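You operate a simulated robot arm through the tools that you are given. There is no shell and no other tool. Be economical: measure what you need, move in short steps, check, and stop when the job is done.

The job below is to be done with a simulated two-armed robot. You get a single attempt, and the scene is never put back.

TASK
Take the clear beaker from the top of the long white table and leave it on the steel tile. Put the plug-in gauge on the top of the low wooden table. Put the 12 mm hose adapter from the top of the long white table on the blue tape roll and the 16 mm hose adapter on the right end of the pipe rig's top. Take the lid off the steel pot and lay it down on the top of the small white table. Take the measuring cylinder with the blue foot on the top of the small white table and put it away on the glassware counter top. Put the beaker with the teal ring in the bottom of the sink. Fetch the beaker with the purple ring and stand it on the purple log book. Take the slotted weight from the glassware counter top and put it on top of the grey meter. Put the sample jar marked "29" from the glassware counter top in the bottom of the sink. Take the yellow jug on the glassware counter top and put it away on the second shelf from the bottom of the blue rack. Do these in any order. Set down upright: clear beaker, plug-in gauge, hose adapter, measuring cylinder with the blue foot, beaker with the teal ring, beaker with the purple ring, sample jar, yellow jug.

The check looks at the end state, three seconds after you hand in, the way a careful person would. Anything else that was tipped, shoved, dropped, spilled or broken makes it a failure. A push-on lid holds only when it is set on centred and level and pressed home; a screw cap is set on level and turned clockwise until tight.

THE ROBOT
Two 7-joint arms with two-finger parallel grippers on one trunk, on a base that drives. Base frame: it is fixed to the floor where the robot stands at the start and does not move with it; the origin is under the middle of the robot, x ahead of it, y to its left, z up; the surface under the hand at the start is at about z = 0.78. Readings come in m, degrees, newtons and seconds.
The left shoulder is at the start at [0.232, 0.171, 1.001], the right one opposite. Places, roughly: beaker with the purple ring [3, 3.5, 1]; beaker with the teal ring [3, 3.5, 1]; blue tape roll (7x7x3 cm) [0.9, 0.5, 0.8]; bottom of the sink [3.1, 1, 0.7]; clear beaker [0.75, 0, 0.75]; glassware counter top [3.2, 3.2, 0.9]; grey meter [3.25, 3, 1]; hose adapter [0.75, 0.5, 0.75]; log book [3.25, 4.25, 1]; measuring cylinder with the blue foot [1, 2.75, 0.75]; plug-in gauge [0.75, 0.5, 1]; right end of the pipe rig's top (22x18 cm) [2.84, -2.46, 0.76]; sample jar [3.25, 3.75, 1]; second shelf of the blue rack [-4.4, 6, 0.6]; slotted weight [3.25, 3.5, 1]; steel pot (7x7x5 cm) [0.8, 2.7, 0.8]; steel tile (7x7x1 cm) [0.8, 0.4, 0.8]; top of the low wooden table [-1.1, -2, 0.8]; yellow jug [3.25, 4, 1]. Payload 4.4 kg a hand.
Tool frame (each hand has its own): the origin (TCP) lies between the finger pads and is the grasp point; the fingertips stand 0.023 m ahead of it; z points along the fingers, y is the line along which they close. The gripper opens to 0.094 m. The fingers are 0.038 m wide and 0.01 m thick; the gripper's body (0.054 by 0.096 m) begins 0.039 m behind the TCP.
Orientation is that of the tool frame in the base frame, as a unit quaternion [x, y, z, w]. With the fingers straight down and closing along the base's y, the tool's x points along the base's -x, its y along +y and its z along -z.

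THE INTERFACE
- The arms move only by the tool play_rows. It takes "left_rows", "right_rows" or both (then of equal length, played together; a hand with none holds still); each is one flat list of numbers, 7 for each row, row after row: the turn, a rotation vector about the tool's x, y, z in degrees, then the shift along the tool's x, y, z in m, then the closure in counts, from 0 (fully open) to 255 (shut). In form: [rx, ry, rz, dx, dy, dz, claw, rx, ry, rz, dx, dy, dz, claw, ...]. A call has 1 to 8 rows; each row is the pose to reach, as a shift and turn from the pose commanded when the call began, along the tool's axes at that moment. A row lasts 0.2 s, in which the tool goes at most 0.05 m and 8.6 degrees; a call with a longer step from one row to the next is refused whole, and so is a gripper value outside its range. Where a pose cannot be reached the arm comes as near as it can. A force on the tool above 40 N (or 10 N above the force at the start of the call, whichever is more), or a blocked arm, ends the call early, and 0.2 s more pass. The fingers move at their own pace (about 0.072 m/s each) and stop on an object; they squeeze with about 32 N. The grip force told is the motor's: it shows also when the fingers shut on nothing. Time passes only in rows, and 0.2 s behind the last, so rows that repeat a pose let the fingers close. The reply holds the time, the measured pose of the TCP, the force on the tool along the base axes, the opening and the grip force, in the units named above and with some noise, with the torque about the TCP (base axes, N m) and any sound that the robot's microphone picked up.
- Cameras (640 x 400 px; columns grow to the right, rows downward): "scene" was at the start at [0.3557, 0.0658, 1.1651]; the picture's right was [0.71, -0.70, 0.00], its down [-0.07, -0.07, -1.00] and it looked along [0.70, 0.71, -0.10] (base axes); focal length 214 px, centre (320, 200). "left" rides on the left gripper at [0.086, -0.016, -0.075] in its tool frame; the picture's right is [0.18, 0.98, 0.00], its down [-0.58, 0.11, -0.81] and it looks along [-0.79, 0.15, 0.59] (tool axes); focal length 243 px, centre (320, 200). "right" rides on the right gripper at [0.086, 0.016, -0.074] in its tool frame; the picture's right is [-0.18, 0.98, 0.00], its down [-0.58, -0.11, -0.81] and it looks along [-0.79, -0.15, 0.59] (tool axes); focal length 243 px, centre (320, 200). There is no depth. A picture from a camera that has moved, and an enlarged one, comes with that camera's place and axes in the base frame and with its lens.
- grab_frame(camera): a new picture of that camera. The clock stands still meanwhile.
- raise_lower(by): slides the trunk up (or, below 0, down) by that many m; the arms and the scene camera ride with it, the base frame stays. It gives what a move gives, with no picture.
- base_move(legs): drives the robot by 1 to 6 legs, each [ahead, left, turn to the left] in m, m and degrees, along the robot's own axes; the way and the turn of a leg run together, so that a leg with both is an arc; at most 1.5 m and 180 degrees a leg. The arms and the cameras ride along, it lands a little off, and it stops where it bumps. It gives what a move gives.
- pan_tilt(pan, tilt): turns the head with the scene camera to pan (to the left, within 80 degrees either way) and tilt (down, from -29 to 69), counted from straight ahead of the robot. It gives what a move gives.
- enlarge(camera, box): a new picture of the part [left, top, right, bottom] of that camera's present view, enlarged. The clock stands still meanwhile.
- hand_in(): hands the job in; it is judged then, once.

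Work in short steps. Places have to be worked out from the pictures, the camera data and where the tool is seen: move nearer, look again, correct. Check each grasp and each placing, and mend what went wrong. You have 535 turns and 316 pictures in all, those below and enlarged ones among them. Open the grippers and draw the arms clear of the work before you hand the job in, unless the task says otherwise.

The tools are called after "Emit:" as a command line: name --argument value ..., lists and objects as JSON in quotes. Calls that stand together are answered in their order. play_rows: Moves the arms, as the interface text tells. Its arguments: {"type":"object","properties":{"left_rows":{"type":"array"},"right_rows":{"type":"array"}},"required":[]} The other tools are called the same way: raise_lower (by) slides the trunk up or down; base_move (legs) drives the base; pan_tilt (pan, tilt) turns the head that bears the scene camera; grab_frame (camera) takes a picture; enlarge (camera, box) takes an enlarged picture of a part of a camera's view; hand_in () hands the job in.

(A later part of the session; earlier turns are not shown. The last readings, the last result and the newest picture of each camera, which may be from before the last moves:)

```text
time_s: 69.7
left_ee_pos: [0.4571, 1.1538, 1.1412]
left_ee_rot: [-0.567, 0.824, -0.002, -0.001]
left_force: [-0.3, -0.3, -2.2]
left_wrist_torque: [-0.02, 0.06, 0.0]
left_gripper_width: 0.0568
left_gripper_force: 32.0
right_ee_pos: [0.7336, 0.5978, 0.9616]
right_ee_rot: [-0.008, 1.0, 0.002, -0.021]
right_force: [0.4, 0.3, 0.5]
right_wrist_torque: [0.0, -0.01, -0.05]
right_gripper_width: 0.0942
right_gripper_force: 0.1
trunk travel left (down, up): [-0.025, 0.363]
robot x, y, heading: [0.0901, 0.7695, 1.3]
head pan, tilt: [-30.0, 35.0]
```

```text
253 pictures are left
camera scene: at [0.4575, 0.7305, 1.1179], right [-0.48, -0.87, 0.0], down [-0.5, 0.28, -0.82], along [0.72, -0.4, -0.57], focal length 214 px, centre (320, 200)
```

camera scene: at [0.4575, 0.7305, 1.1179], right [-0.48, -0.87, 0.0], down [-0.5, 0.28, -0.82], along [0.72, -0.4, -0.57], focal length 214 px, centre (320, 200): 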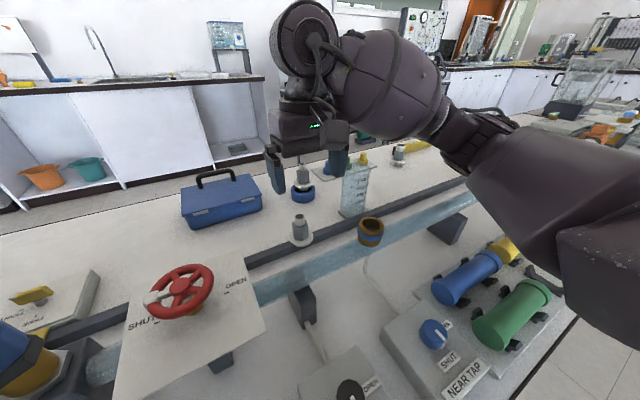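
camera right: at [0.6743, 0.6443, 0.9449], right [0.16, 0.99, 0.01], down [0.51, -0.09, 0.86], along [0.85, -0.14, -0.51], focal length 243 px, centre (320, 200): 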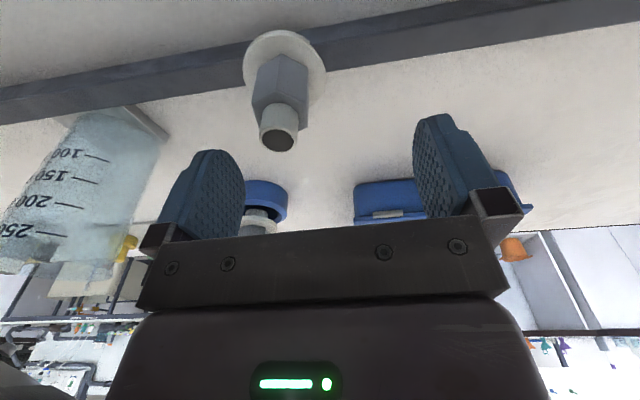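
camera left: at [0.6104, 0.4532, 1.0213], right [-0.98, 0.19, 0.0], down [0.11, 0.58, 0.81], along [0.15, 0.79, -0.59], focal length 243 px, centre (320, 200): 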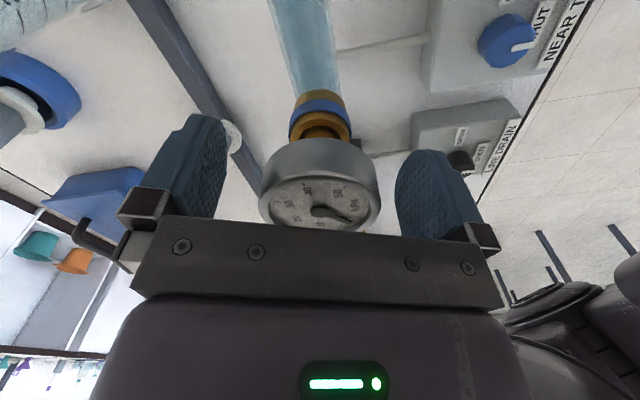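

The right elbow hangs low when reaching this close. I back the base 0.16 m so the arm is straighter, after lifting the hand.

Emit:
play_rows --right_rows '[0, -2.5, 0, 0.0, 0, -0.04, 0, 0, -2.5, 0, 0.0, 0, -0.08, 0]'

Emit:
base_move --legs '[[-0.16, 0, -1.2]]'

Emit:
grab_frame --camera "scene"

```text
time_s: 70.2
left_ee_pos: [0.4572, 1.1541, 1.1418]
left_ee_rot: [-0.567, 0.824, -0.002, 0.001]
left_force: [0.9, -0.3, -2.3]
left_wrist_torque: [-0.06, 0.04, -0.01]
left_gripper_width: 0.0568
left_gripper_force: 32.0
right_ee_pos: [0.7352, 0.5984, 1.0437]
right_ee_rot: [-0.008, 1.0, 0.0, 0.002]
right_force: [1.1, 0.3, 0.4]
right_wrist_torque: [0.01, -0.01, -0.01]
right_gripper_width: 0.0939
right_gripper_force: 0.1
trunk travel left (down, up): [-0.025, 0.363]
robot x, y, heading: [0.0867, 0.7676, 0.9]
head pan, tilt: [-30.0, 35.0]
```

```text
time_s: 71.7
left_ee_pos: [0.3055, 1.1463, 1.1432]
left_ee_rot: [-0.559, 0.829, -0.001, 0.0]
left_force: [1.2, -0.3, -1.8]
left_wrist_torque: [-0.03, -0.03, -0.01]
left_gripper_width: 0.0568
left_gripper_force: 31.7
right_ee_pos: [0.5729, 0.5844, 1.0425]
right_ee_rot: [0.0, 1.0, 0.002, 0.001]
right_force: [0.7, -0.4, 0.8]
right_wrist_torque: [-0.02, 0.02, 0.01]
right_gripper_width: 0.0938
right_gripper_force: 0.0
trunk travel left (down, up): [-0.025, 0.363]
robot x, y, heading: [-0.0683, 0.7634, -0.2]
head pan, tilt: [-30.0, 35.0]
```

```text
252 pictures are left
camera scene: at [0.296, 0.722, 1.1181], right [-0.5, -0.86, 0.0], down [-0.5, 0.29, -0.82], along [0.71, -0.41, -0.57], focal length 214 px, centre (320, 200)
```

scene: 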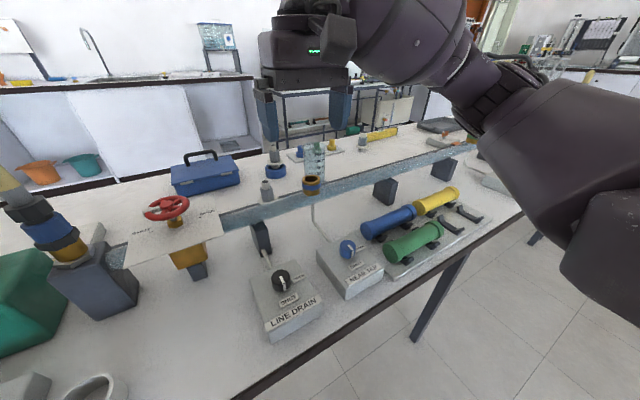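

Everything intact. I shift the base left 0.1 m to put A about 17° to the right, then reach.

Emit:
base_move --legs '[[0.02, 0.1, 0]]'

Emit:
play_rows --right_rows '[0, 0, 0, -0.033, -0.015, 0.0, 0, 0, 0, 0, -0.066, -0.03, 0.0, 0, 0, 0, 0, -0.1, -0.045, 0.02, 0, 0, 0, 0, -0.133, -0.06, 0.04, 0, 0, 0, 0, -0.16, -0.074, 0.07, 0, 0, 0, 0, -0.164, -0.074, 0.11, 0]'

Emit:
enlarge --camera "right" --box '[200, 40, 440, 230]'

Emit:
grab_frame --camera "scene"

```text
time_s: 73.2
left_ee_pos: [0.3252, 1.2462, 1.1405]
left_ee_rot: [-0.558, 0.83, -0.001, 0.0]
left_force: [-0.6, -0.1, -0.8]
left_wrist_torque: [-0.03, -0.01, 0.06]
left_gripper_width: 0.0567
left_gripper_force: 31.8
right_ee_pos: [0.5927, 0.6839, 1.042]
right_ee_rot: [0.001, 1.0, 0.002, 0.001]
right_force: [0.0, -1.1, -0.2]
right_wrist_torque: [-0.01, -0.01, 0.01]
right_gripper_width: 0.0941
right_gripper_force: 0.0
trunk travel left (down, up): [-0.025, 0.363]
robot x, y, heading: [-0.0474, 0.866, -0.0]
head pan, tilt: [-30.0, 35.0]
```

```text
time_s: 74.6
left_ee_pos: [0.3269, 1.2453, 1.1407]
left_ee_rot: [-0.558, 0.83, -0.001, -0.001]
left_force: [0.4, 1.3, -2.6]
left_wrist_torque: [-0.03, 0.03, -0.04]
left_gripper_width: 0.0567
left_gripper_force: 31.5
right_ee_pos: [0.7589, 0.6095, 0.9309]
right_ee_rot: [-0.001, 1.0, 0.002, 0.001]
right_force: [-1.1, 0.6, 0.0]
right_wrist_torque: [0.03, 0.05, -0.02]
right_gripper_width: 0.0939
right_gripper_force: 0.0
trunk travel left (down, up): [-0.025, 0.363]
robot x, y, heading: [-0.0512, 0.864, -0.2]
head pan, tilt: [-30.0, 35.0]
```

```text
2.11 times, centred on (320, 135) of right
camera zoom: at [0.6723, 0.6242, 1.0058], right [0.18, 0.98, 0.0], down [0.58, -0.11, 0.81], along [0.79, -0.15, -0.59], focal length 511 px, centre (320, 337)
```

zoom: 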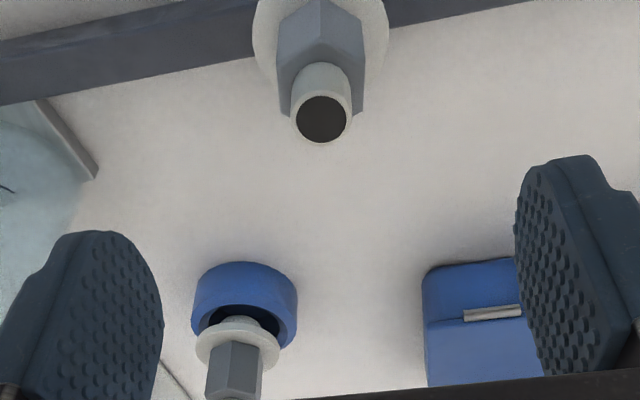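

```text
250 pictures are left
camera scene: at [0.3176, 0.8215, 1.1176], right [-0.5, -0.86, 0.0], down [-0.5, 0.29, -0.82], along [0.71, -0.41, -0.57], focal length 214 px, centre (320, 200)
```

scene: 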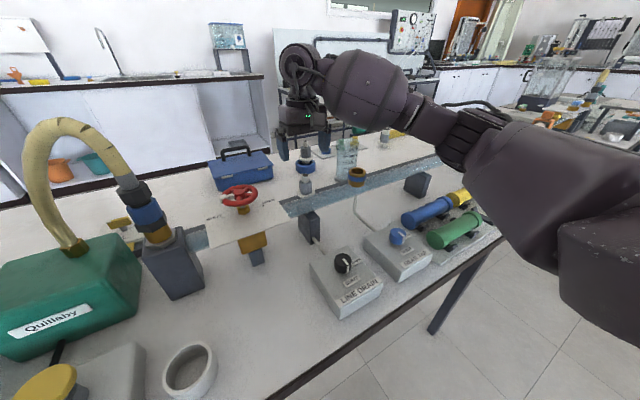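

Aligned. I descend to z≈0.834.

Emit:
play_rows --right_rows '[0, 0, 0, 0.002, 0, 0.03, 0, 0, 0, 0, 0.002, 0, 0.06, 0, 0, 0, 0, 0.002, 0, 0.08, 0, 0, 0, 0, 0.002, 0, 0.097, 0]'

Emit:
grab_frame --camera "right"

```text
time_s: 75.6
left_ee_pos: [0.3259, 1.2452, 1.1415]
left_ee_rot: [-0.559, 0.829, -0.001, 0.0]
left_force: [0.6, -0.3, -2.9]
left_wrist_torque: [-0.01, 0.03, -0.04]
left_gripper_width: 0.0565
left_gripper_force: 32.0
right_ee_pos: [0.7553, 0.6105, 0.8346]
right_ee_rot: [0.001, 1.0, 0.001, 0.001]
right_force: [-0.9, -0.2, 0.2]
right_wrist_torque: [0.0, -0.04, 0.01]
right_gripper_width: 0.0939
right_gripper_force: 0.1
trunk travel left (down, up): [-0.025, 0.363]
robot x, y, heading: [-0.0502, 0.867, -0.3]
head pan, tilt: [-30.0, 35.0]
```

```text
249 pictures are left
camera right: at [0.6697, 0.6255, 0.9095], right [0.19, 0.98, 0.0], down [0.58, -0.11, 0.81], along [0.79, -0.15, -0.59], focal length 243 px, centre (320, 200)
```

right: 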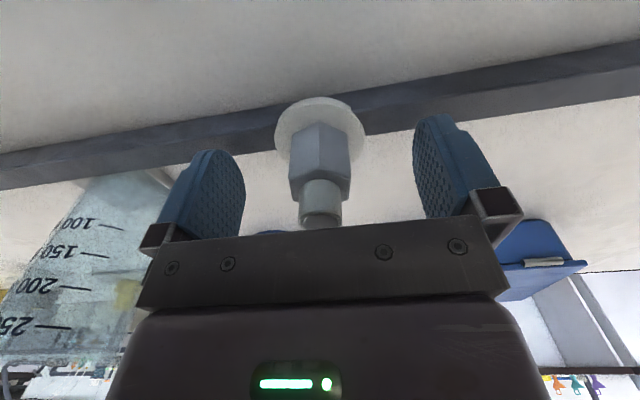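

Good. Close and lift.

Emit:
play_rows --right_rows '[0, 0, 0, 0, 0, 0, 255, 0, 0, 0, 0, 0, 0, 255, 0, 0, 0, 0, 0, 0, 255, 0, 0, 0, 0, 0, 0, 255, 0, 0, 0, 0, 0, -0.04, 255, 0, 0, 0, 0, 0, -0.08, 255, 0, 0, 0, 0, 0, -0.12, 255]'

Emit:
grab_frame --camera "right"

```text
time_s: 77.2
left_ee_pos: [0.3241, 1.2452, 1.1419]
left_ee_rot: [-0.559, 0.829, -0.002, 0.0]
left_force: [-1.0, -0.4, -3.1]
left_wrist_torque: [-0.04, -0.01, -0.02]
left_gripper_width: 0.0565
left_gripper_force: 32.5
right_ee_pos: [0.7556, 0.6111, 0.9556]
right_ee_rot: [0.001, 1.0, 0.002, 0.0]
right_force: [0.2, 0.4, -1.5]
right_wrist_torque: [-0.02, -0.04, 0.01]
right_gripper_width: 0.0327
right_gripper_force: 32.4
trunk travel left (down, up): [-0.025, 0.363]
robot x, y, heading: [-0.0518, 0.8682, -0.1]
head pan, tilt: [-30.0, 35.0]
```

```text
248 pictures are left
camera right: at [0.6701, 0.6263, 1.031], right [0.19, 0.98, 0.0], down [0.58, -0.11, 0.81], along [0.79, -0.15, -0.59], focal length 243 px, centre (320, 200)
```

right: 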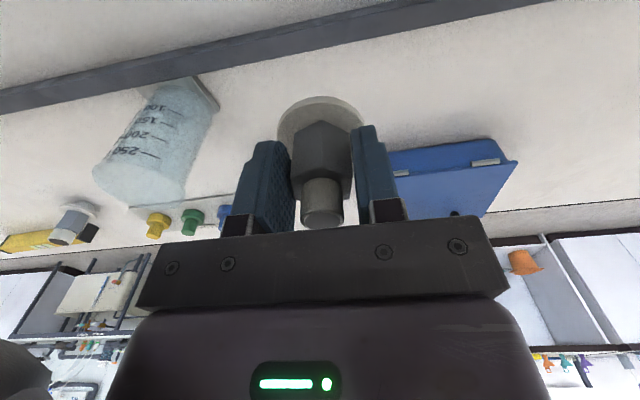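

A is held (bottom ≈50 mm below TCP). I raise and tuck the right hand, back away from the table, and look toward the right/behind.

Emit:
play_rows --right_rows '[0, 0, 0, 0, 0, -0.045, 255, 0, 0, 0, 0.02, 0, -0.085, 255, 0, 0, 0, 0.06, 0, -0.11, 255, 0, 0, 0, 0.105, 0, -0.13, 255, 0, 0, 0, 0.15, 0, -0.14, 255, 0, 0, 0, 0.2, 0, -0.14, 255, 0, 0, 0, 0.25, 0, -0.14, 255, 0, 0, 0, 0.29, 0, -0.14, 255]'

Emit:
base_move --legs '[[-0.5, 0, 0]]'

Emit:
pan_tilt --pan -70 --tilt 15

Emit:
grab_frame --camera "scene"

```text
time_s: 79.0
left_ee_pos: [0.3264, 1.2439, 1.1413]
left_ee_rot: [-0.558, 0.83, -0.001, 0.001]
left_force: [-0.1, -0.1, -2.0]
left_wrist_torque: [-0.03, 0.02, 0.02]
left_gripper_width: 0.0563
left_gripper_force: 32.3
right_ee_pos: [0.4631, 0.6099, 1.0966]
right_ee_rot: [0.001, 1.0, 0.002, 0.001]
right_force: [0.3, 0.7, -2.1]
right_wrist_torque: [0.03, 0.0, 0.01]
right_gripper_width: 0.0321
right_gripper_force: 31.8
trunk travel left (down, up): [-0.025, 0.363]
robot x, y, heading: [-0.0501, 0.869, 0.0]
head pan, tilt: [-30.0, 35.0]
```

```text
time_s: 82.0
left_ee_pos: [-0.1762, 1.2474, 1.1411]
left_ee_rot: [-0.557, 0.83, -0.001, 0.0]
left_force: [-0.6, -0.8, -1.6]
left_wrist_torque: [0.01, 0.02, 0.0]
left_gripper_width: 0.0565
left_gripper_force: 32.2
right_ee_pos: [-0.036, 0.6101, 1.0955]
right_ee_rot: [0.002, 1.0, 0.002, 0.001]
right_force: [0.1, 0.1, -1.8]
right_wrist_torque: [-0.03, 0.01, -0.01]
right_gripper_width: 0.0323
right_gripper_force: 32.0
trunk travel left (down, up): [-0.025, 0.363]
robot x, y, heading: [-0.5515, 0.8686, -0.3]
head pan, tilt: [-30.0, 35.0]
```

```text
time_s: 83.0
left_ee_pos: [-0.1748, 1.246, 1.1405]
left_ee_rot: [-0.558, 0.83, -0.001, 0.0]
left_force: [-0.3, -0.2, -2.2]
left_wrist_torque: [0.02, 0.05, -0.04]
left_gripper_width: 0.0565
left_gripper_force: 31.6
right_ee_pos: [-0.0368, 0.6105, 1.0957]
right_ee_rot: [0.002, 1.0, 0.001, 0.001]
right_force: [-0.9, 0.5, -0.5]
right_wrist_torque: [0.01, 0.02, -0.02]
right_gripper_width: 0.032
right_gripper_force: 32.2
trunk travel left (down, up): [-0.025, 0.363]
robot x, y, heading: [-0.5513, 0.8697, -0.3]
head pan, tilt: [-70.0, 15.0]
```

```text
247 pictures are left
camera scene: at [-0.2286, 0.7793, 1.1499], right [-0.94, -0.34, 0.0], down [-0.09, 0.24, -0.97], along [0.33, -0.91, -0.26], focal length 214 px, centre (320, 200)
```

scene: 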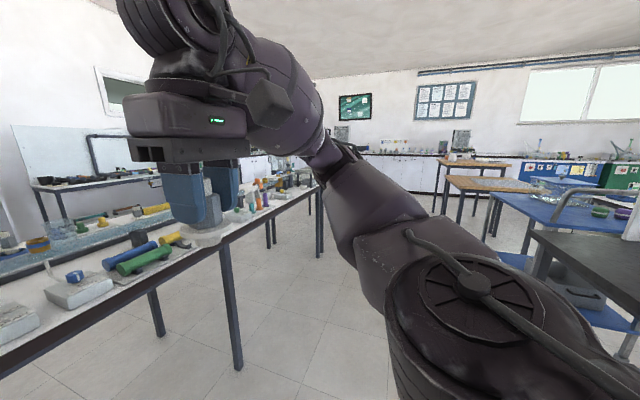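

I turn right to face −y and view the room's southern half.

Emit:
base_move --legs '[[0, 0, -90]]'

Emit:
pan_tilt --pan 0 --tilt 12

Emit:
grab_frame --camera "scene"

```text
time_s: 87.3
left_ee_pos: [-0.1762, 0.4878, 1.1419]
left_ee_rot: [0.197, 0.98, -0.002, -0.001]
left_force: [-0.4, -1.2, -1.6]
left_wrist_torque: [0.03, 0.04, -0.03]
left_gripper_width: 0.0566
left_gripper_force: 32.6
right_ee_pos: [-0.8135, 0.3554, 1.0953]
right_ee_rot: [0.712, 0.703, 0.001, 0.002]
right_force: [0.4, -1.2, -0.6]
right_wrist_torque: [0.01, 0.01, -0.02]
right_gripper_width: 0.0323
right_gripper_force: 32.0
trunk travel left (down, up): [-0.025, 0.363]
robot x, y, heading: [-0.5507, 0.8708, -90.6]
head pan, tilt: [-70.0, 15.0]
```

```text
time_s: 88.7
left_ee_pos: [-0.1763, 0.4882, 1.1419]
left_ee_rot: [0.197, 0.98, -0.001, -0.001]
left_force: [-0.6, 0.5, -2.3]
left_wrist_torque: [0.01, 0.03, 0.02]
left_gripper_width: 0.0565
left_gripper_force: 31.4
right_ee_pos: [-0.8133, 0.3556, 1.0942]
right_ee_rot: [0.711, 0.703, 0.001, 0.002]
right_force: [0.4, 0.0, -1.7]
right_wrist_torque: [0.0, 0.0, 0.04]
right_gripper_width: 0.0321
right_gripper_force: 31.7
trunk travel left (down, up): [-0.025, 0.363]
robot x, y, heading: [-0.5469, 0.8682, -90.8]
head pan, tilt: [0.0, 12.0]
```

```text
246 pictures are left
camera scene: at [-0.5578, 0.4826, 1.1548], right [-1.0, 0.01, 0.0], down [0.0, 0.21, -0.98], along [-0.01, -0.98, -0.21], focal length 214 px, centre (320, 200)
```

scene: 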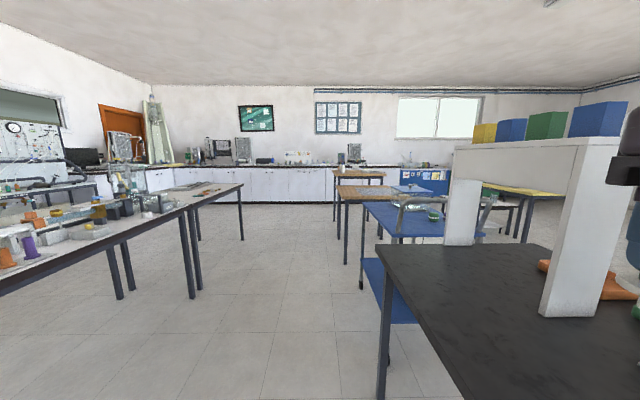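

The wooden table near (−1.1,−2) shows behind the blue trolley. I zoom in on it.

Emit:
enlarge --camera "scene" --box '[300, 130, 520, 280]'

```text
2.67 times, centred on (410, 205) of scene
camera zoom: at [-0.5578, 0.4826, 1.1548], right [-1.0, 0.01, 0.0], down [0.0, 0.21, -0.98], along [-0.01, -0.98, -0.21], focal length 572 px, centre (80, 187)
```

zoom: 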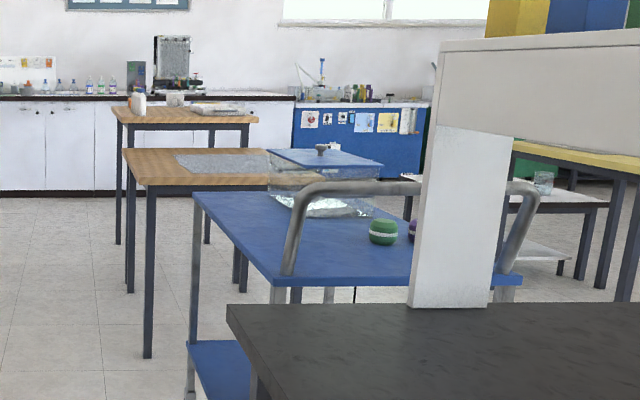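

Low wooden table spans x≲−0.75, y −1.6…−2.4, z≈0.75. I slide left to x≈−0.25, then drive south to y≈−1.75 and turn to face it.

Emit:
base_move --legs '[[0, 0.3, 0.8], [1.3, 0, 0], [1.3, 0, 0], [0, 0, -90]]'

Emit:
pan_tilt --pan 0 --tilt 35

Emit:
grab_frame --camera "scene"

```text
time_s: 107.9
left_ee_pos: [-0.6223, -2.1043, 1.1414]
left_ee_rot: [0.823, 0.568, 0.0, -0.002]
left_force: [-0.5, 0.2, -1.2]
left_wrist_torque: [0.03, 0.02, 0.01]
left_gripper_width: 0.0563
left_gripper_force: 31.4
right_ee_pos: [-0.777, -1.4721, 1.0957]
right_ee_rot: [1.0, 0.011, -0.002, 0.002]
right_force: [0.5, 0.7, -1.8]
right_wrist_torque: [-0.02, -0.03, -0.02]
right_gripper_width: 0.0313
right_gripper_force: 31.6
trunk travel left (down, up): [-0.025, 0.363]
robot x, y, heading: [-0.2577, -1.7172, -178.7]
head pan, tilt: [0.0, 12.0]
```

```text
time_s: 108.8
left_ee_pos: [-0.6233, -2.1041, 1.1409]
left_ee_rot: [0.823, 0.568, 0.0, -0.001]
left_force: [0.6, -0.4, -1.8]
left_wrist_torque: [0.01, 0.0, -0.01]
left_gripper_width: 0.0565
left_gripper_force: 32.2
right_ee_pos: [-0.777, -1.4715, 1.0952]
right_ee_rot: [1.0, 0.011, -0.001, 0.002]
right_force: [-0.5, 0.7, -1.0]
right_wrist_torque: [0.0, 0.01, 0.04]
right_gripper_width: 0.0311
right_gripper_force: 31.5
trunk travel left (down, up): [-0.025, 0.363]
robot x, y, heading: [-0.2597, -1.7179, -178.7]
head pan, tilt: [0.0, 35.0]
```

```text
244 pictures are left
camera scene: at [-0.6376, -1.7245, 1.118], right [-0.02, 1.0, 0.0], down [0.57, 0.01, -0.82], along [-0.82, -0.02, -0.57], focal length 214 px, centre (320, 200)
```

scene: 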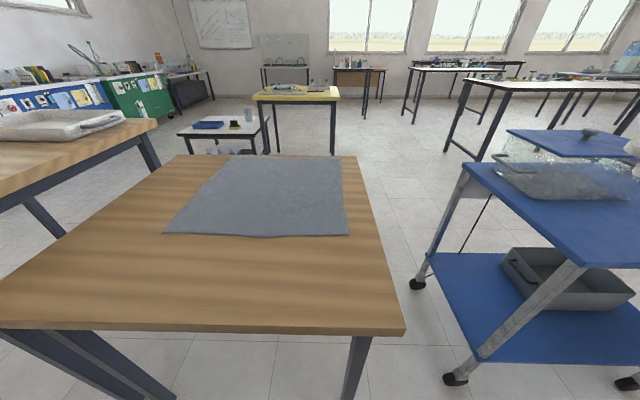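

The near strip of wood (x −0.80…−1.02) is free. I carry the gauge to about (−0.91,−1.95).

Emit:
play_rows --left_rows '[0, 0, 0, 0.006, -0.046, 0, 255, 0, 0, 0, 0.012, -0.092, 0, 255, 0, 0, 0, 0.018, -0.138, 0, 255, 0, 0, 0, 0.024, -0.184, 0.0, 255, 0, 0, 0, 0.03, -0.23, 0.01, 255, 0, 0, 0, 0.036, -0.277, 0.02, 255, 0, 0, 0, 0.042, -0.323, 0.03, 255, 0, 0, 0, 0.042, -0.323, 0.07, 255]'

Emit:
grab_frame --camera "scene"

```text
time_s: 110.6
left_ee_pos: [-0.9115, -1.9515, 1.071]
left_ee_rot: [0.823, 0.569, 0.0, -0.001]
left_force: [-0.6, -1.6, -2.3]
left_wrist_torque: [0.03, -0.05, -0.03]
left_gripper_width: 0.0564
left_gripper_force: 32.4
left hand out of reach, approached as far as the arm can: row 1, 2, 3
right_ee_pos: [-0.7776, -1.473, 1.0938]
right_ee_rot: [1.0, 0.011, 0.0, 0.002]
right_force: [-0.4, -0.2, -1.8]
right_wrist_torque: [0.01, -0.02, -0.01]
right_gripper_width: 0.0294
right_gripper_force: 31.9
trunk travel left (down, up): [-0.025, 0.363]
robot x, y, heading: [-0.2538, -1.7188, -178.7]
head pan, tilt: [0.0, 35.0]
```

```text
243 pictures are left
camera scene: at [-0.6387, -1.7249, 1.1172], right [-0.02, 1.0, 0.0], down [0.57, 0.01, -0.82], along [-0.82, -0.02, -0.57], focal length 214 px, centre (320, 200)
```

scene: 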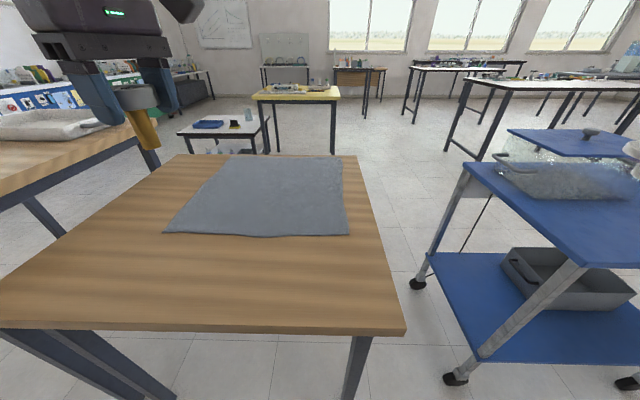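

The right gripper's width is creeping down (0.0327→0.0294): I check that adapter immediately.

Emit:
grab_frame --camera "right"

```text
242 pictures are left
camera right: at [-0.6901, -1.4873, 1.1689], right [-0.16, -0.99, 0.0], down [-0.58, 0.1, 0.81], along [-0.8, 0.13, -0.59], focal length 243 px, centre (320, 200)
```

right: 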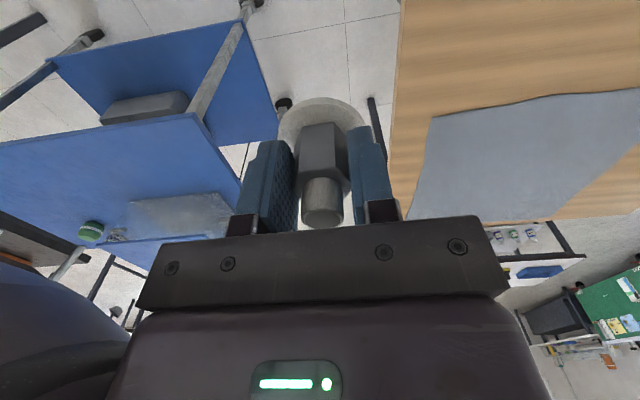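

It's only rotating into flat alignment; still secure. I lower the gauge to just above the table.

Emit:
play_rows --left_rows '[0, 0, 0, 0, 0, 0.048, 255, 0, 0, 0, 0, 0, 0.096, 255, 0, 0, 0, 0, 0, 0.144, 255, 0, 0, 0, 0, 0, 0.19, 255, 0, 0, 0, 0, 0, 0.23, 255]'

Emit:
enlarge --camera "scene" --box '[80, 160, 280, 330]'

```text
time_s: 111.8
left_ee_pos: [-0.911, -1.9493, 0.8403]
left_ee_rot: [0.823, 0.569, 0.002, -0.002]
left_force: [0.0, 0.0, -1.6]
left_wrist_torque: [0.07, -0.05, -0.02]
left_gripper_width: 0.0564
left_gripper_force: 32.5
right_ee_pos: [-0.7787, -1.4726, 1.0953]
right_ee_rot: [1.0, 0.011, 0.001, 0.002]
right_force: [0.0, 0.2, -1.5]
right_wrist_torque: [-0.01, -0.03, -0.04]
right_gripper_width: 0.0289
right_gripper_force: 32.3
trunk travel left (down, up): [-0.025, 0.363]
robot x, y, heading: [-0.2544, -1.7166, -178.6]
head pan, tilt: [0.0, 35.0]
```

```text
2.35 times, centred on (180, 245) of scene
camera zoom: at [-0.6384, -1.7248, 1.1174], right [-0.02, 1.0, 0.0], down [0.57, 0.01, -0.82], along [-0.82, -0.02, -0.57], focal length 505 px, centre (649, 94)
```

zoom: 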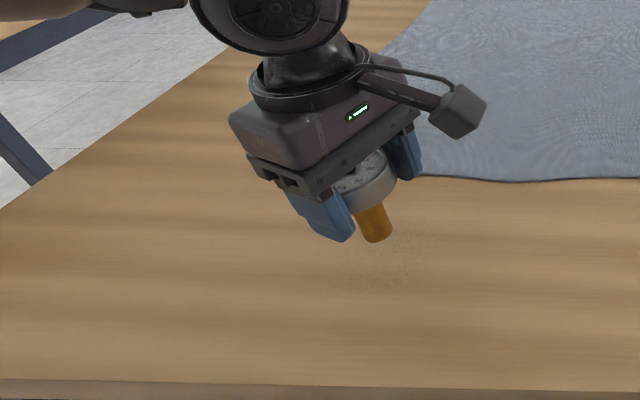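

Clear of the mat. I lower in small guarded steps.

Emit:
play_rows --left_rows '[0, 0, 0, 0, 0, 0.008, 255, 0, 0, 0, 0, 0, 0.016, 255, 0, 0, 0, 0, 0, 0.022, 255, 0, 0, 0, 0, 0, 0.027, 255, 0, 0, 0, 0, 0, 0.032, 255, 0, 0, 0, 0, 0, 0.037, 255, 0, 0, 0, 0, 0, 0.042, 255]'

```text
time_s: 113.3
left_ee_pos: [-0.9112, -1.9486, 0.8123]
left_ee_rot: [0.823, 0.568, -0.004, -0.007]
left_force: [7.8, -4.7, 31.6]
left_wrist_torque: [-0.51, -0.25, 0.1]
left_gripper_width: 0.0564
left_gripper_force: 31.9
right_ee_pos: [-0.7737, -1.4728, 1.0978]
right_ee_rot: [1.0, 0.013, -0.004, 0.002]
right_force: [0.3, -0.6, -0.6]
right_wrist_torque: [0.03, 0.02, 0.01]
right_gripper_width: 0.0291
right_gripper_force: 32.3
trunk travel left (down, up): [-0.025, 0.363]
robot x, y, heading: [-0.2536, -1.7168, -178.9]
head pan, tilt: [0.0, 35.0]
stopped in row 7 (left hand): the force on the tool passed its limit at 46 N (the readings are from after the stop); the commanded pose is now the measured one
```

Contact at z=0.812 as predicted. I ease up 2 mm and open, then retreat upward.

Emit:
play_rows --left_rows '[0, 0, 0, 0, 0, -0.002, 255, 0, 0, 0, 0, 0, -0.002, 120, 0, 0, 0, 0, 0, -0.002, 60, 0, 0, 0, 0, 0, -0.002, 0, 0, 0, 0, 0, 0, -0.002, 0, 0, 0, 0, 0, 0, -0.05, 0, 0, 0, 0, 0, 0, -0.1, 0]'

Emit:
enlarge --camera "scene" --box '[80, 160, 280, 330]'

```text
time_s: 114.9
left_ee_pos: [-0.9096, -1.9497, 0.9075]
left_ee_rot: [0.823, 0.568, -0.002, -0.004]
left_force: [0.1, 0.8, 0.1]
left_wrist_torque: [0.01, 0.05, 0.02]
left_gripper_width: 0.0942
left_gripper_force: 0.1
right_ee_pos: [-0.7766, -1.4729, 1.0957]
right_ee_rot: [1.0, 0.011, -0.001, 0.001]
right_force: [-0.1, -0.8, -1.2]
right_wrist_torque: [-0.01, 0.04, -0.01]
right_gripper_width: 0.0292
right_gripper_force: 31.7
trunk travel left (down, up): [-0.025, 0.363]
robot x, y, heading: [-0.2555, -1.7124, -178.6]
head pan, tilt: [0.0, 35.0]
```

```text
2.35 times, centred on (180, 245) of scene
camera zoom: at [-0.6368, -1.7246, 1.1183], right [-0.02, 1.0, 0.0], down [0.57, 0.01, -0.82], along [-0.82, -0.02, -0.57], focal length 505 px, centre (649, 94)
```

zoom: 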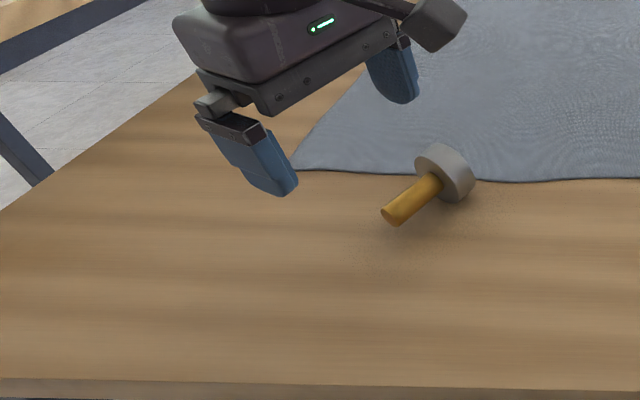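

The gauge toppled on release; it lies with its dial toward (−0.99,−1.93) and plug toward (−0.94,−1.97). I'll regrasp it by the dial and swing it upright. First I raise and yaw the left hand for a good look.

Emit:
play_rows --left_rows '[0, 0, 8.5, 0, 0, -0.03, 0, 0, 0, 17, 0, 0, -0.06, 0, 0, 0, 25.5, 0, 0, -0.09, 0, 0, 0, 34, 0, 0, -0.1, 0, 0, 0, 42.5, 0, 0, -0.1, 0, 0, 0, 51, 0, 0, -0.1, 0, 0, 0, 59.5, 0, 0, -0.1, 0, 0, 0, 68, 0, 0, -0.1, 0]'

Emit:
grab_frame --camera "left"

Emit:
enlarge --camera "scene" --box '[180, 200, 280, 280]'

```text
time_s: 116.7
left_ee_pos: [-0.9109, -1.9503, 1.0064]
left_ee_rot: [1.0, 0.01, -0.004, -0.003]
left_force: [0.1, -0.4, -0.2]
left_wrist_torque: [-0.03, 0.0, -0.03]
left_gripper_width: 0.0938
left_gripper_force: 0.1
right_ee_pos: [-0.7767, -1.4722, 1.0957]
right_ee_rot: [1.0, 0.012, -0.001, 0.001]
right_force: [0.0, 0.0, -1.0]
right_wrist_torque: [-0.02, 0.02, -0.01]
right_gripper_width: 0.0291
right_gripper_force: 31.8
trunk travel left (down, up): [-0.025, 0.363]
robot x, y, heading: [-0.2549, -1.7183, -178.8]
head pan, tilt: [0.0, 35.0]
```

```text
239 pictures are left
camera left: at [-0.8246, -1.9333, 1.0801], right [0.2, -0.98, -0.01], down [-0.57, -0.12, 0.81], along [-0.79, -0.16, -0.59], focal length 243 px, centre (320, 200)
```

left: 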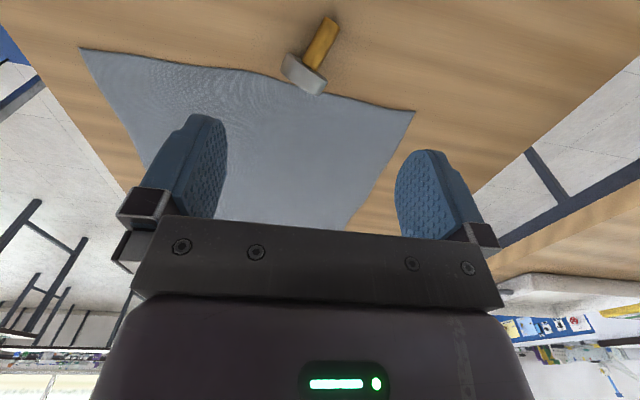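

```text
5.00 times, centred on (230, 240) of scene
camera zoom: at [-0.6374, -1.7248, 1.1179], right [-0.02, 1.0, 0.0], down [0.57, 0.01, -0.82], along [-0.82, -0.02, -0.57], focal length 1072 px, centre (770, 0)
```

zoom: 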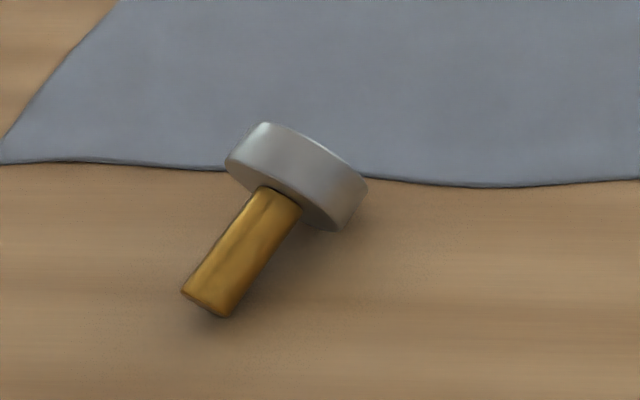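

Axis refined: dial centre ≈(−0.983,−1.945,0.778), pointing 160°. I yaw +21° and shift past the dial at height.

Emit:
play_rows --left_rows '[0, 0, 7, -0.037, -0.007, 0, 0, 0, 0, 14, -0.074, -0.014, 0, 0, 0, 0, 21, -0.111, -0.021, 0, 0]'

Emit:
play_rows --left_rows '[0, 7, 0, 0, 0, 0, 0, 0, 14, 0, 0, 0, 0, 0, 0, 20, 0, 0, 0, 0, 0, 0, 20, 0, 0, 0, 0, 0]'

Emit:
grab_frame --camera "left"

```text
time_s: 117.5
left_ee_pos: [-1.0239, -1.9325, 1.0054]
left_ee_rot: [0.985, -0.173, -0.002, -0.001]
left_force: [-0.2, 0.3, -0.5]
left_wrist_torque: [0.02, -0.02, 0.01]
left_gripper_width: 0.0939
left_gripper_force: 0.0
right_ee_pos: [-0.7788, -1.4731, 1.094]
right_ee_rot: [1.0, 0.011, 0.0, 0.002]
right_force: [-0.8, -0.1, -2.7]
right_wrist_torque: [-0.04, -0.04, 0.03]
right_gripper_width: 0.0289
right_gripper_force: 31.9
trunk travel left (down, up): [-0.025, 0.363]
robot x, y, heading: [-0.2563, -1.7196, -178.9]
head pan, tilt: [0.0, 35.0]
```

```text
time_s: 118.5
left_ee_pos: [-0.9903, -1.9586, 1.0095]
left_ee_rot: [0.971, -0.169, 0.166, 0.028]
left_force: [-0.2, 0.4, -0.5]
left_wrist_torque: [0.01, 0.02, -0.03]
left_gripper_width: 0.0938
left_gripper_force: 0.1
left hand out of reach, approached as far as the arm can: row 1, 2, 3, 4
right_ee_pos: [-0.7764, -1.4736, 1.0958]
right_ee_rot: [1.0, 0.012, -0.002, 0.002]
right_force: [0.8, -0.3, -1.4]
right_wrist_torque: [0.03, 0.0, 0.0]
right_gripper_width: 0.0293
right_gripper_force: 32.2
trunk travel left (down, up): [-0.025, 0.363]
robot x, y, heading: [-0.2604, -1.7167, -178.9]
head pan, tilt: [0.0, 35.0]
```

```text
237 pictures are left
camera left: at [-0.9336, -1.9641, 1.1077], right [-0.17, -0.98, 0.06], down [-0.81, 0.17, 0.57], along [-0.57, 0.05, -0.82], focal length 243 px, centre (320, 200)
```

left: 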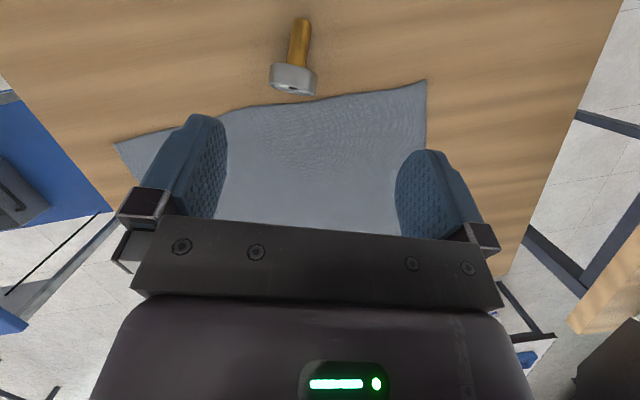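

Out of reach for the backward tilt; I drive 0.15 m forward.

Emit:
base_move --legs '[[0.15, 0, 0]]'

```text
time_s: 119.9
left_ee_pos: [-1.1424, -1.9633, 1.0078]
left_ee_rot: [0.971, -0.169, 0.167, 0.028]
left_force: [-0.4, -0.3, -0.7]
left_wrist_torque: [0.02, -0.03, 0.01]
left_gripper_width: 0.0941
left_gripper_force: 0.1
right_ee_pos: [-0.9288, -1.4761, 1.095]
right_ee_rot: [1.0, 0.012, -0.001, 0.001]
right_force: [-0.5, -0.1, -1.0]
right_wrist_torque: [-0.01, -0.03, -0.01]
right_gripper_width: 0.029
right_gripper_force: 32.1
trunk travel left (down, up): [-0.025, 0.363]
robot x, y, heading: [-0.4094, -1.7182, -178.7]
head pan, tilt: [0.0, 35.0]
```

I move to the pre-grasp point 10 cm short of the dial along the tilted approach.

Emit:
play_rows --left_rows '[0, 0, 0, 0.0152, -0.018, 0.0415, 0, 0, 0, 0, 0.0305, -0.0365, 0.083, 0, 0, 0, 0, 0.0457, -0.055, 0.125, 0, 0, 0, 0, 0.0609, -0.073, 0.166, 0]'

Emit:
grab_frame --camera "left"

```text
time_s: 120.9
left_ee_pos: [-1.0094, -1.9305, 0.8714]
left_ee_rot: [0.971, -0.169, 0.167, 0.028]
left_force: [-0.2, 0.2, -0.6]
left_wrist_torque: [-0.03, 0.01, 0.01]
left_gripper_width: 0.0942
left_gripper_force: 0.0
right_ee_pos: [-0.9277, -1.4755, 1.0952]
right_ee_rot: [1.0, 0.011, 0.0, 0.002]
right_force: [-0.2, 0.1, -1.5]
right_wrist_torque: [0.01, 0.01, -0.01]
right_gripper_width: 0.029
right_gripper_force: 32.4
trunk travel left (down, up): [-0.025, 0.363]
robot x, y, heading: [-0.4074, -1.7212, -178.9]
head pan, tilt: [0.0, 35.0]
```

```text
236 pictures are left
camera left: at [-0.9533, -1.9369, 0.971], right [-0.17, -0.98, 0.06], down [-0.81, 0.17, 0.57], along [-0.57, 0.05, -0.82], focal length 243 px, centre (320, 200)
```

left: 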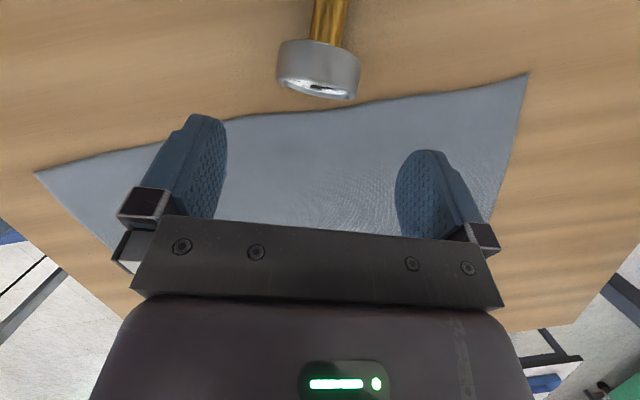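

Aligned. I advance 9 cm along the approach so the finger pads straddle the dial.

Emit:
play_rows --left_rows '[0, 0, 0, 0.001, 0, 0.035, 0, 0, 0, 0, 0.002, 0, 0.065, 0, 0, 0, 0, 0.0024, 0.0005, 0.089, 0]'

Emit:
grab_frame --camera "left"

Emit:
enlarge --camera "scene" --box '[150, 180, 350, 320]'

```text
time_s: 121.7
left_ee_pos: [-0.9819, -1.9425, 0.7877]
left_ee_rot: [0.971, -0.17, 0.167, 0.028]
left_force: [0.3, -0.1, -0.4]
left_wrist_torque: [0.0, -0.01, 0.02]
left_gripper_width: 0.094
left_gripper_force: 0.0
right_ee_pos: [-0.9281, -1.4766, 1.0953]
right_ee_rot: [1.0, 0.011, -0.001, 0.001]
right_force: [-0.7, 0.1, -2.0]
right_wrist_torque: [0.0, -0.02, 0.02]
right_gripper_width: 0.029
right_gripper_force: 31.7
trunk travel left (down, up): [-0.025, 0.363]
robot x, y, heading: [-0.4071, -1.7192, -178.9]
head pan, tilt: [0.0, 35.0]
```

```text
235 pictures are left
camera left: at [-0.9247, -1.9482, 0.8872], right [-0.17, -0.98, 0.06], down [-0.81, 0.17, 0.57], along [-0.57, 0.05, -0.82], focal length 243 px, centre (320, 200)
```

left: 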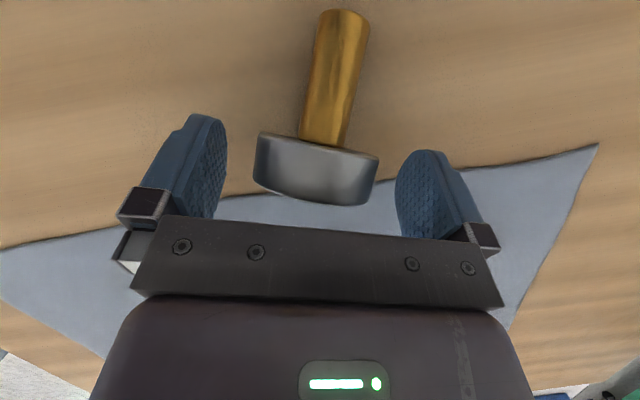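

```text
2.86 times, centred on (250, 250) of scene
camera zoom: at [-0.7886, -1.7284, 1.1177], right [-0.02, 1.0, 0.0], down [0.57, 0.01, -0.82], along [-0.82, -0.02, -0.57], focal length 613 px, centre (520, 57)
```

zoom: 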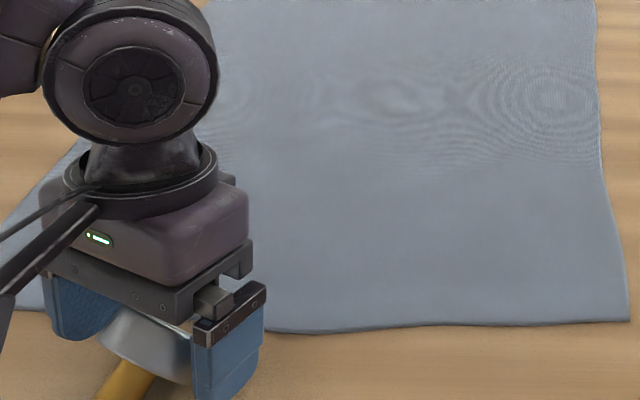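

Dial is nicely between the pads. Close and lift slightly.

Emit:
play_rows --left_rows '[0, 0, 0, 0, 0, 0, 255, 0, 0, 0, 0, 0, 0, 255, 0, 0, 0, 0, 0, 0, 255, 0, 0, 0, 0, 0, 0, 255, 0, 0, 0, 0.01, 0, -0.028, 255, 0, 0, 0, 0.02, 0, -0.057, 255]'

Emit:
grab_frame --camera "left"

```text
time_s: 123.1
left_ee_pos: [-0.9823, -1.9426, 0.8492]
left_ee_rot: [0.971, -0.17, 0.167, 0.028]
left_force: [-0.8, -0.1, -1.8]
left_wrist_torque: [0.02, 0.02, 0.03]
left_gripper_width: 0.0572
left_gripper_force: 32.1
right_ee_pos: [-0.9269, -1.4756, 1.0953]
right_ee_rot: [1.0, 0.011, -0.001, 0.002]
right_force: [-0.2, 0.4, -1.2]
right_wrist_torque: [0.02, -0.01, 0.0]
right_gripper_width: 0.029
right_gripper_force: 32.6
trunk travel left (down, up): [-0.025, 0.363]
robot x, y, heading: [-0.4048, -1.7156, -178.8]
head pan, tilt: [0.0, 35.0]
```

```text
233 pictures are left
camera left: at [-0.9242, -1.9475, 0.9483], right [-0.17, -0.98, 0.06], down [-0.81, 0.17, 0.57], along [-0.57, 0.05, -0.82], focal length 243 px, centre (320, 200)
```

left: 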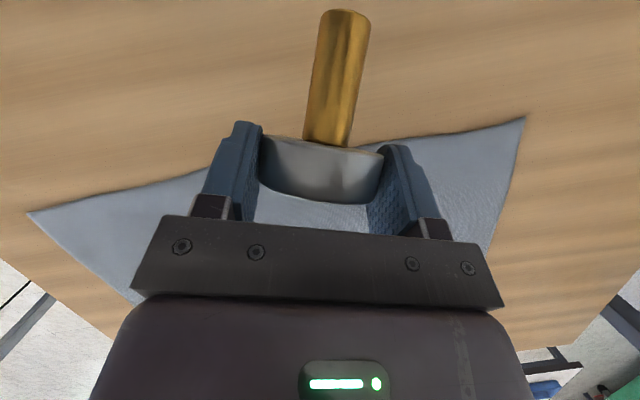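

Now I swing the hand −68° about the closing axis to bring the gauge upright.

Emit:
play_rows --left_rows '[0, -8.5, 0, 0, 0, 0, 255, 0, -17, 0, 0, 0, 0, 255, 0, -25.5, 0, 0, 0, 0, 255, 0, -34, 0, 0, 0, 0, 255, 0, -42.5, 0, 0, 0, 0, 255, 0, -51, 0, 0, 0, 0, 255, 0, -59.5, 0, 0, 0, 0, 255, 0, -68, 0, 0, 0, 0, 255]'

Emit:
pan_tilt --pan 30 --tilt 45

Emit:
grab_frame --camera "scene"

Emit:
grab_frame --camera "left"

```text
time_s: 125.1
left_ee_pos: [-1.0363, -1.9299, 0.8958]
left_ee_rot: [0.863, -0.168, -0.47, -0.078]
left_force: [-0.4, 0.1, -1.3]
left_wrist_torque: [-0.01, 0.0, 0.0]
left_gripper_width: 0.0575
left_gripper_force: 31.9
left hand out of reach, approached as far as the arm can: row 6, 7, 8
right_ee_pos: [-0.9279, -1.4758, 1.0955]
right_ee_rot: [1.0, 0.011, -0.001, 0.001]
right_force: [0.0, -0.5, -1.6]
right_wrist_torque: [-0.03, 0.0, 0.0]
right_gripper_width: 0.029
right_gripper_force: 32.2
trunk travel left (down, up): [-0.025, 0.363]
robot x, y, heading: [-0.4083, -1.7202, -178.9]
head pan, tilt: [0.0, 35.0]
stopped in row 8 (left hand): the arm was blocked; the commanded pose is now the measured one
```

```text
time_s: 126.0
left_ee_pos: [-1.0369, -1.9297, 0.8952]
left_ee_rot: [0.863, -0.169, -0.47, -0.08]
left_force: [1.0, -0.8, -1.9]
left_wrist_torque: [-0.03, 0.02, -0.02]
left_gripper_width: 0.0576
left_gripper_force: 32.1
right_ee_pos: [-0.9275, -1.4761, 1.0948]
right_ee_rot: [1.0, 0.011, -0.002, 0.002]
right_force: [0.4, -0.5, -0.8]
right_wrist_torque: [0.03, 0.0, 0.02]
right_gripper_width: 0.0293
right_gripper_force: 32.5
trunk travel left (down, up): [-0.025, 0.363]
robot x, y, heading: [-0.4062, -1.7223, -178.8]
head pan, tilt: [30.0, 45.0]
```

```text
232 pictures are left
camera scene: at [-0.7698, -1.7683, 1.1031], right [-0.52, 0.86, 0.0], down [0.6, 0.37, -0.71], along [-0.6, -0.37, -0.71], focal length 214 px, centre (320, 200)
```

scene: 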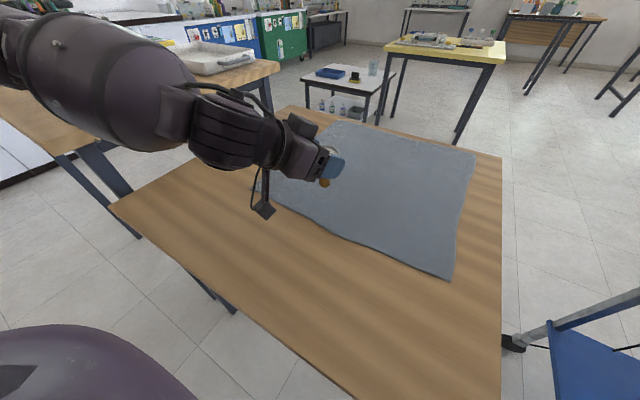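

```text
231 pictures are left
camera left: at [-0.9301, -1.957, 0.8631], right [-0.27, -0.95, -0.13], down [0.3, -0.21, 0.93], along [-0.92, 0.21, 0.34], focal length 243 px, centre (320, 200)
```

left: 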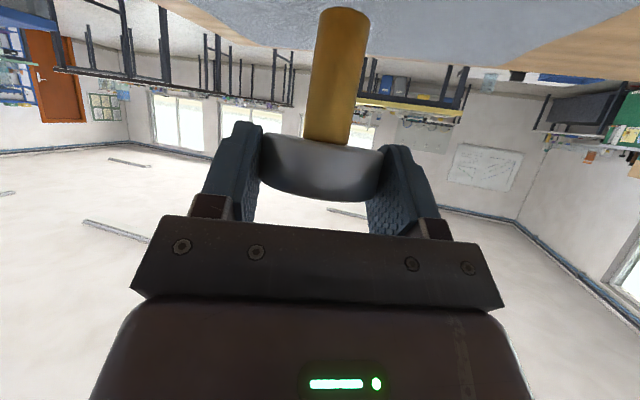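

The gauge now hangs upright (plug down), verified by its vanishing direction. I bring it back over bare wood at x≈−0.93 and down a bit.

Emit:
play_rows --left_rows '[0, 0, 0, 0.0295, -0.01, -0.021, 255, 0, 0, 0, 0.059, -0.02, -0.042, 255, 0, 0, 0, 0.0884, -0.0297, -0.0635, 255]'

Emit:
enlarge --camera "scene" --box '[180, 100, 380, 260]'

Emit:
grab_frame --camera "left"

```text
time_s: 126.8
left_ee_pos: [-1.0163, -1.9525, 0.8255]
left_ee_rot: [0.863, -0.169, -0.47, -0.08]
left_force: [0.2, 0.2, -2.8]
left_wrist_torque: [0.02, -0.06, -0.01]
left_gripper_width: 0.0573
left_gripper_force: 32.3
left hand out of reach, approached as far as the arm can: row 1, 2, 3
right_ee_pos: [-0.9282, -1.4753, 1.0941]
right_ee_rot: [1.0, 0.012, -0.001, 0.001]
right_force: [-0.3, 0.5, -1.4]
right_wrist_torque: [0.03, 0.0, -0.05]
right_gripper_width: 0.0292
right_gripper_force: 31.7
trunk travel left (down, up): [-0.025, 0.363]
robot x, y, heading: [-0.4033, -1.7197, -178.7]
head pan, tilt: [30.0, 45.0]
```

```text
2.50 times, centred on (280, 180) of scene
camera zoom: at [-0.7699, -1.7685, 1.103], right [-0.52, 0.86, 0.0], down [0.6, 0.37, -0.71], along [-0.6, -0.37, -0.71], focal length 536 px, centre (420, 250)
```

zoom: 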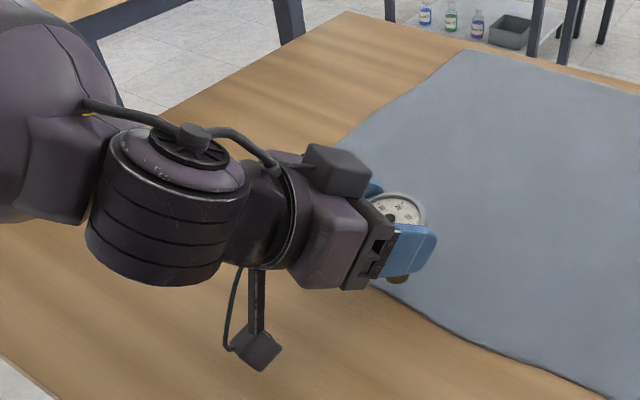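

```text
229 pictures are left
camera left: at [-0.9093, -1.9795, 0.793], right [-0.27, -0.95, -0.13], down [0.3, -0.21, 0.93], along [-0.92, 0.21, 0.34], focal length 243 px, centre (320, 200)
```

left: 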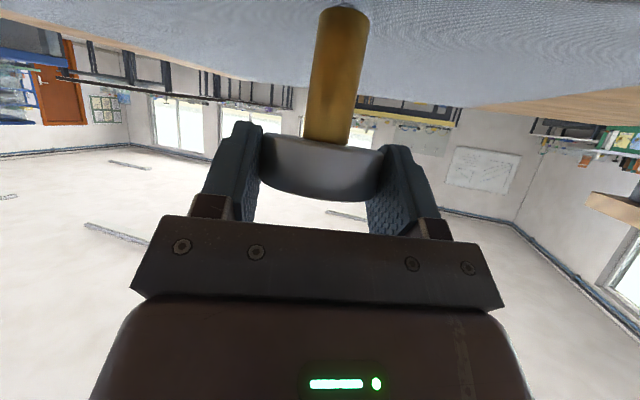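

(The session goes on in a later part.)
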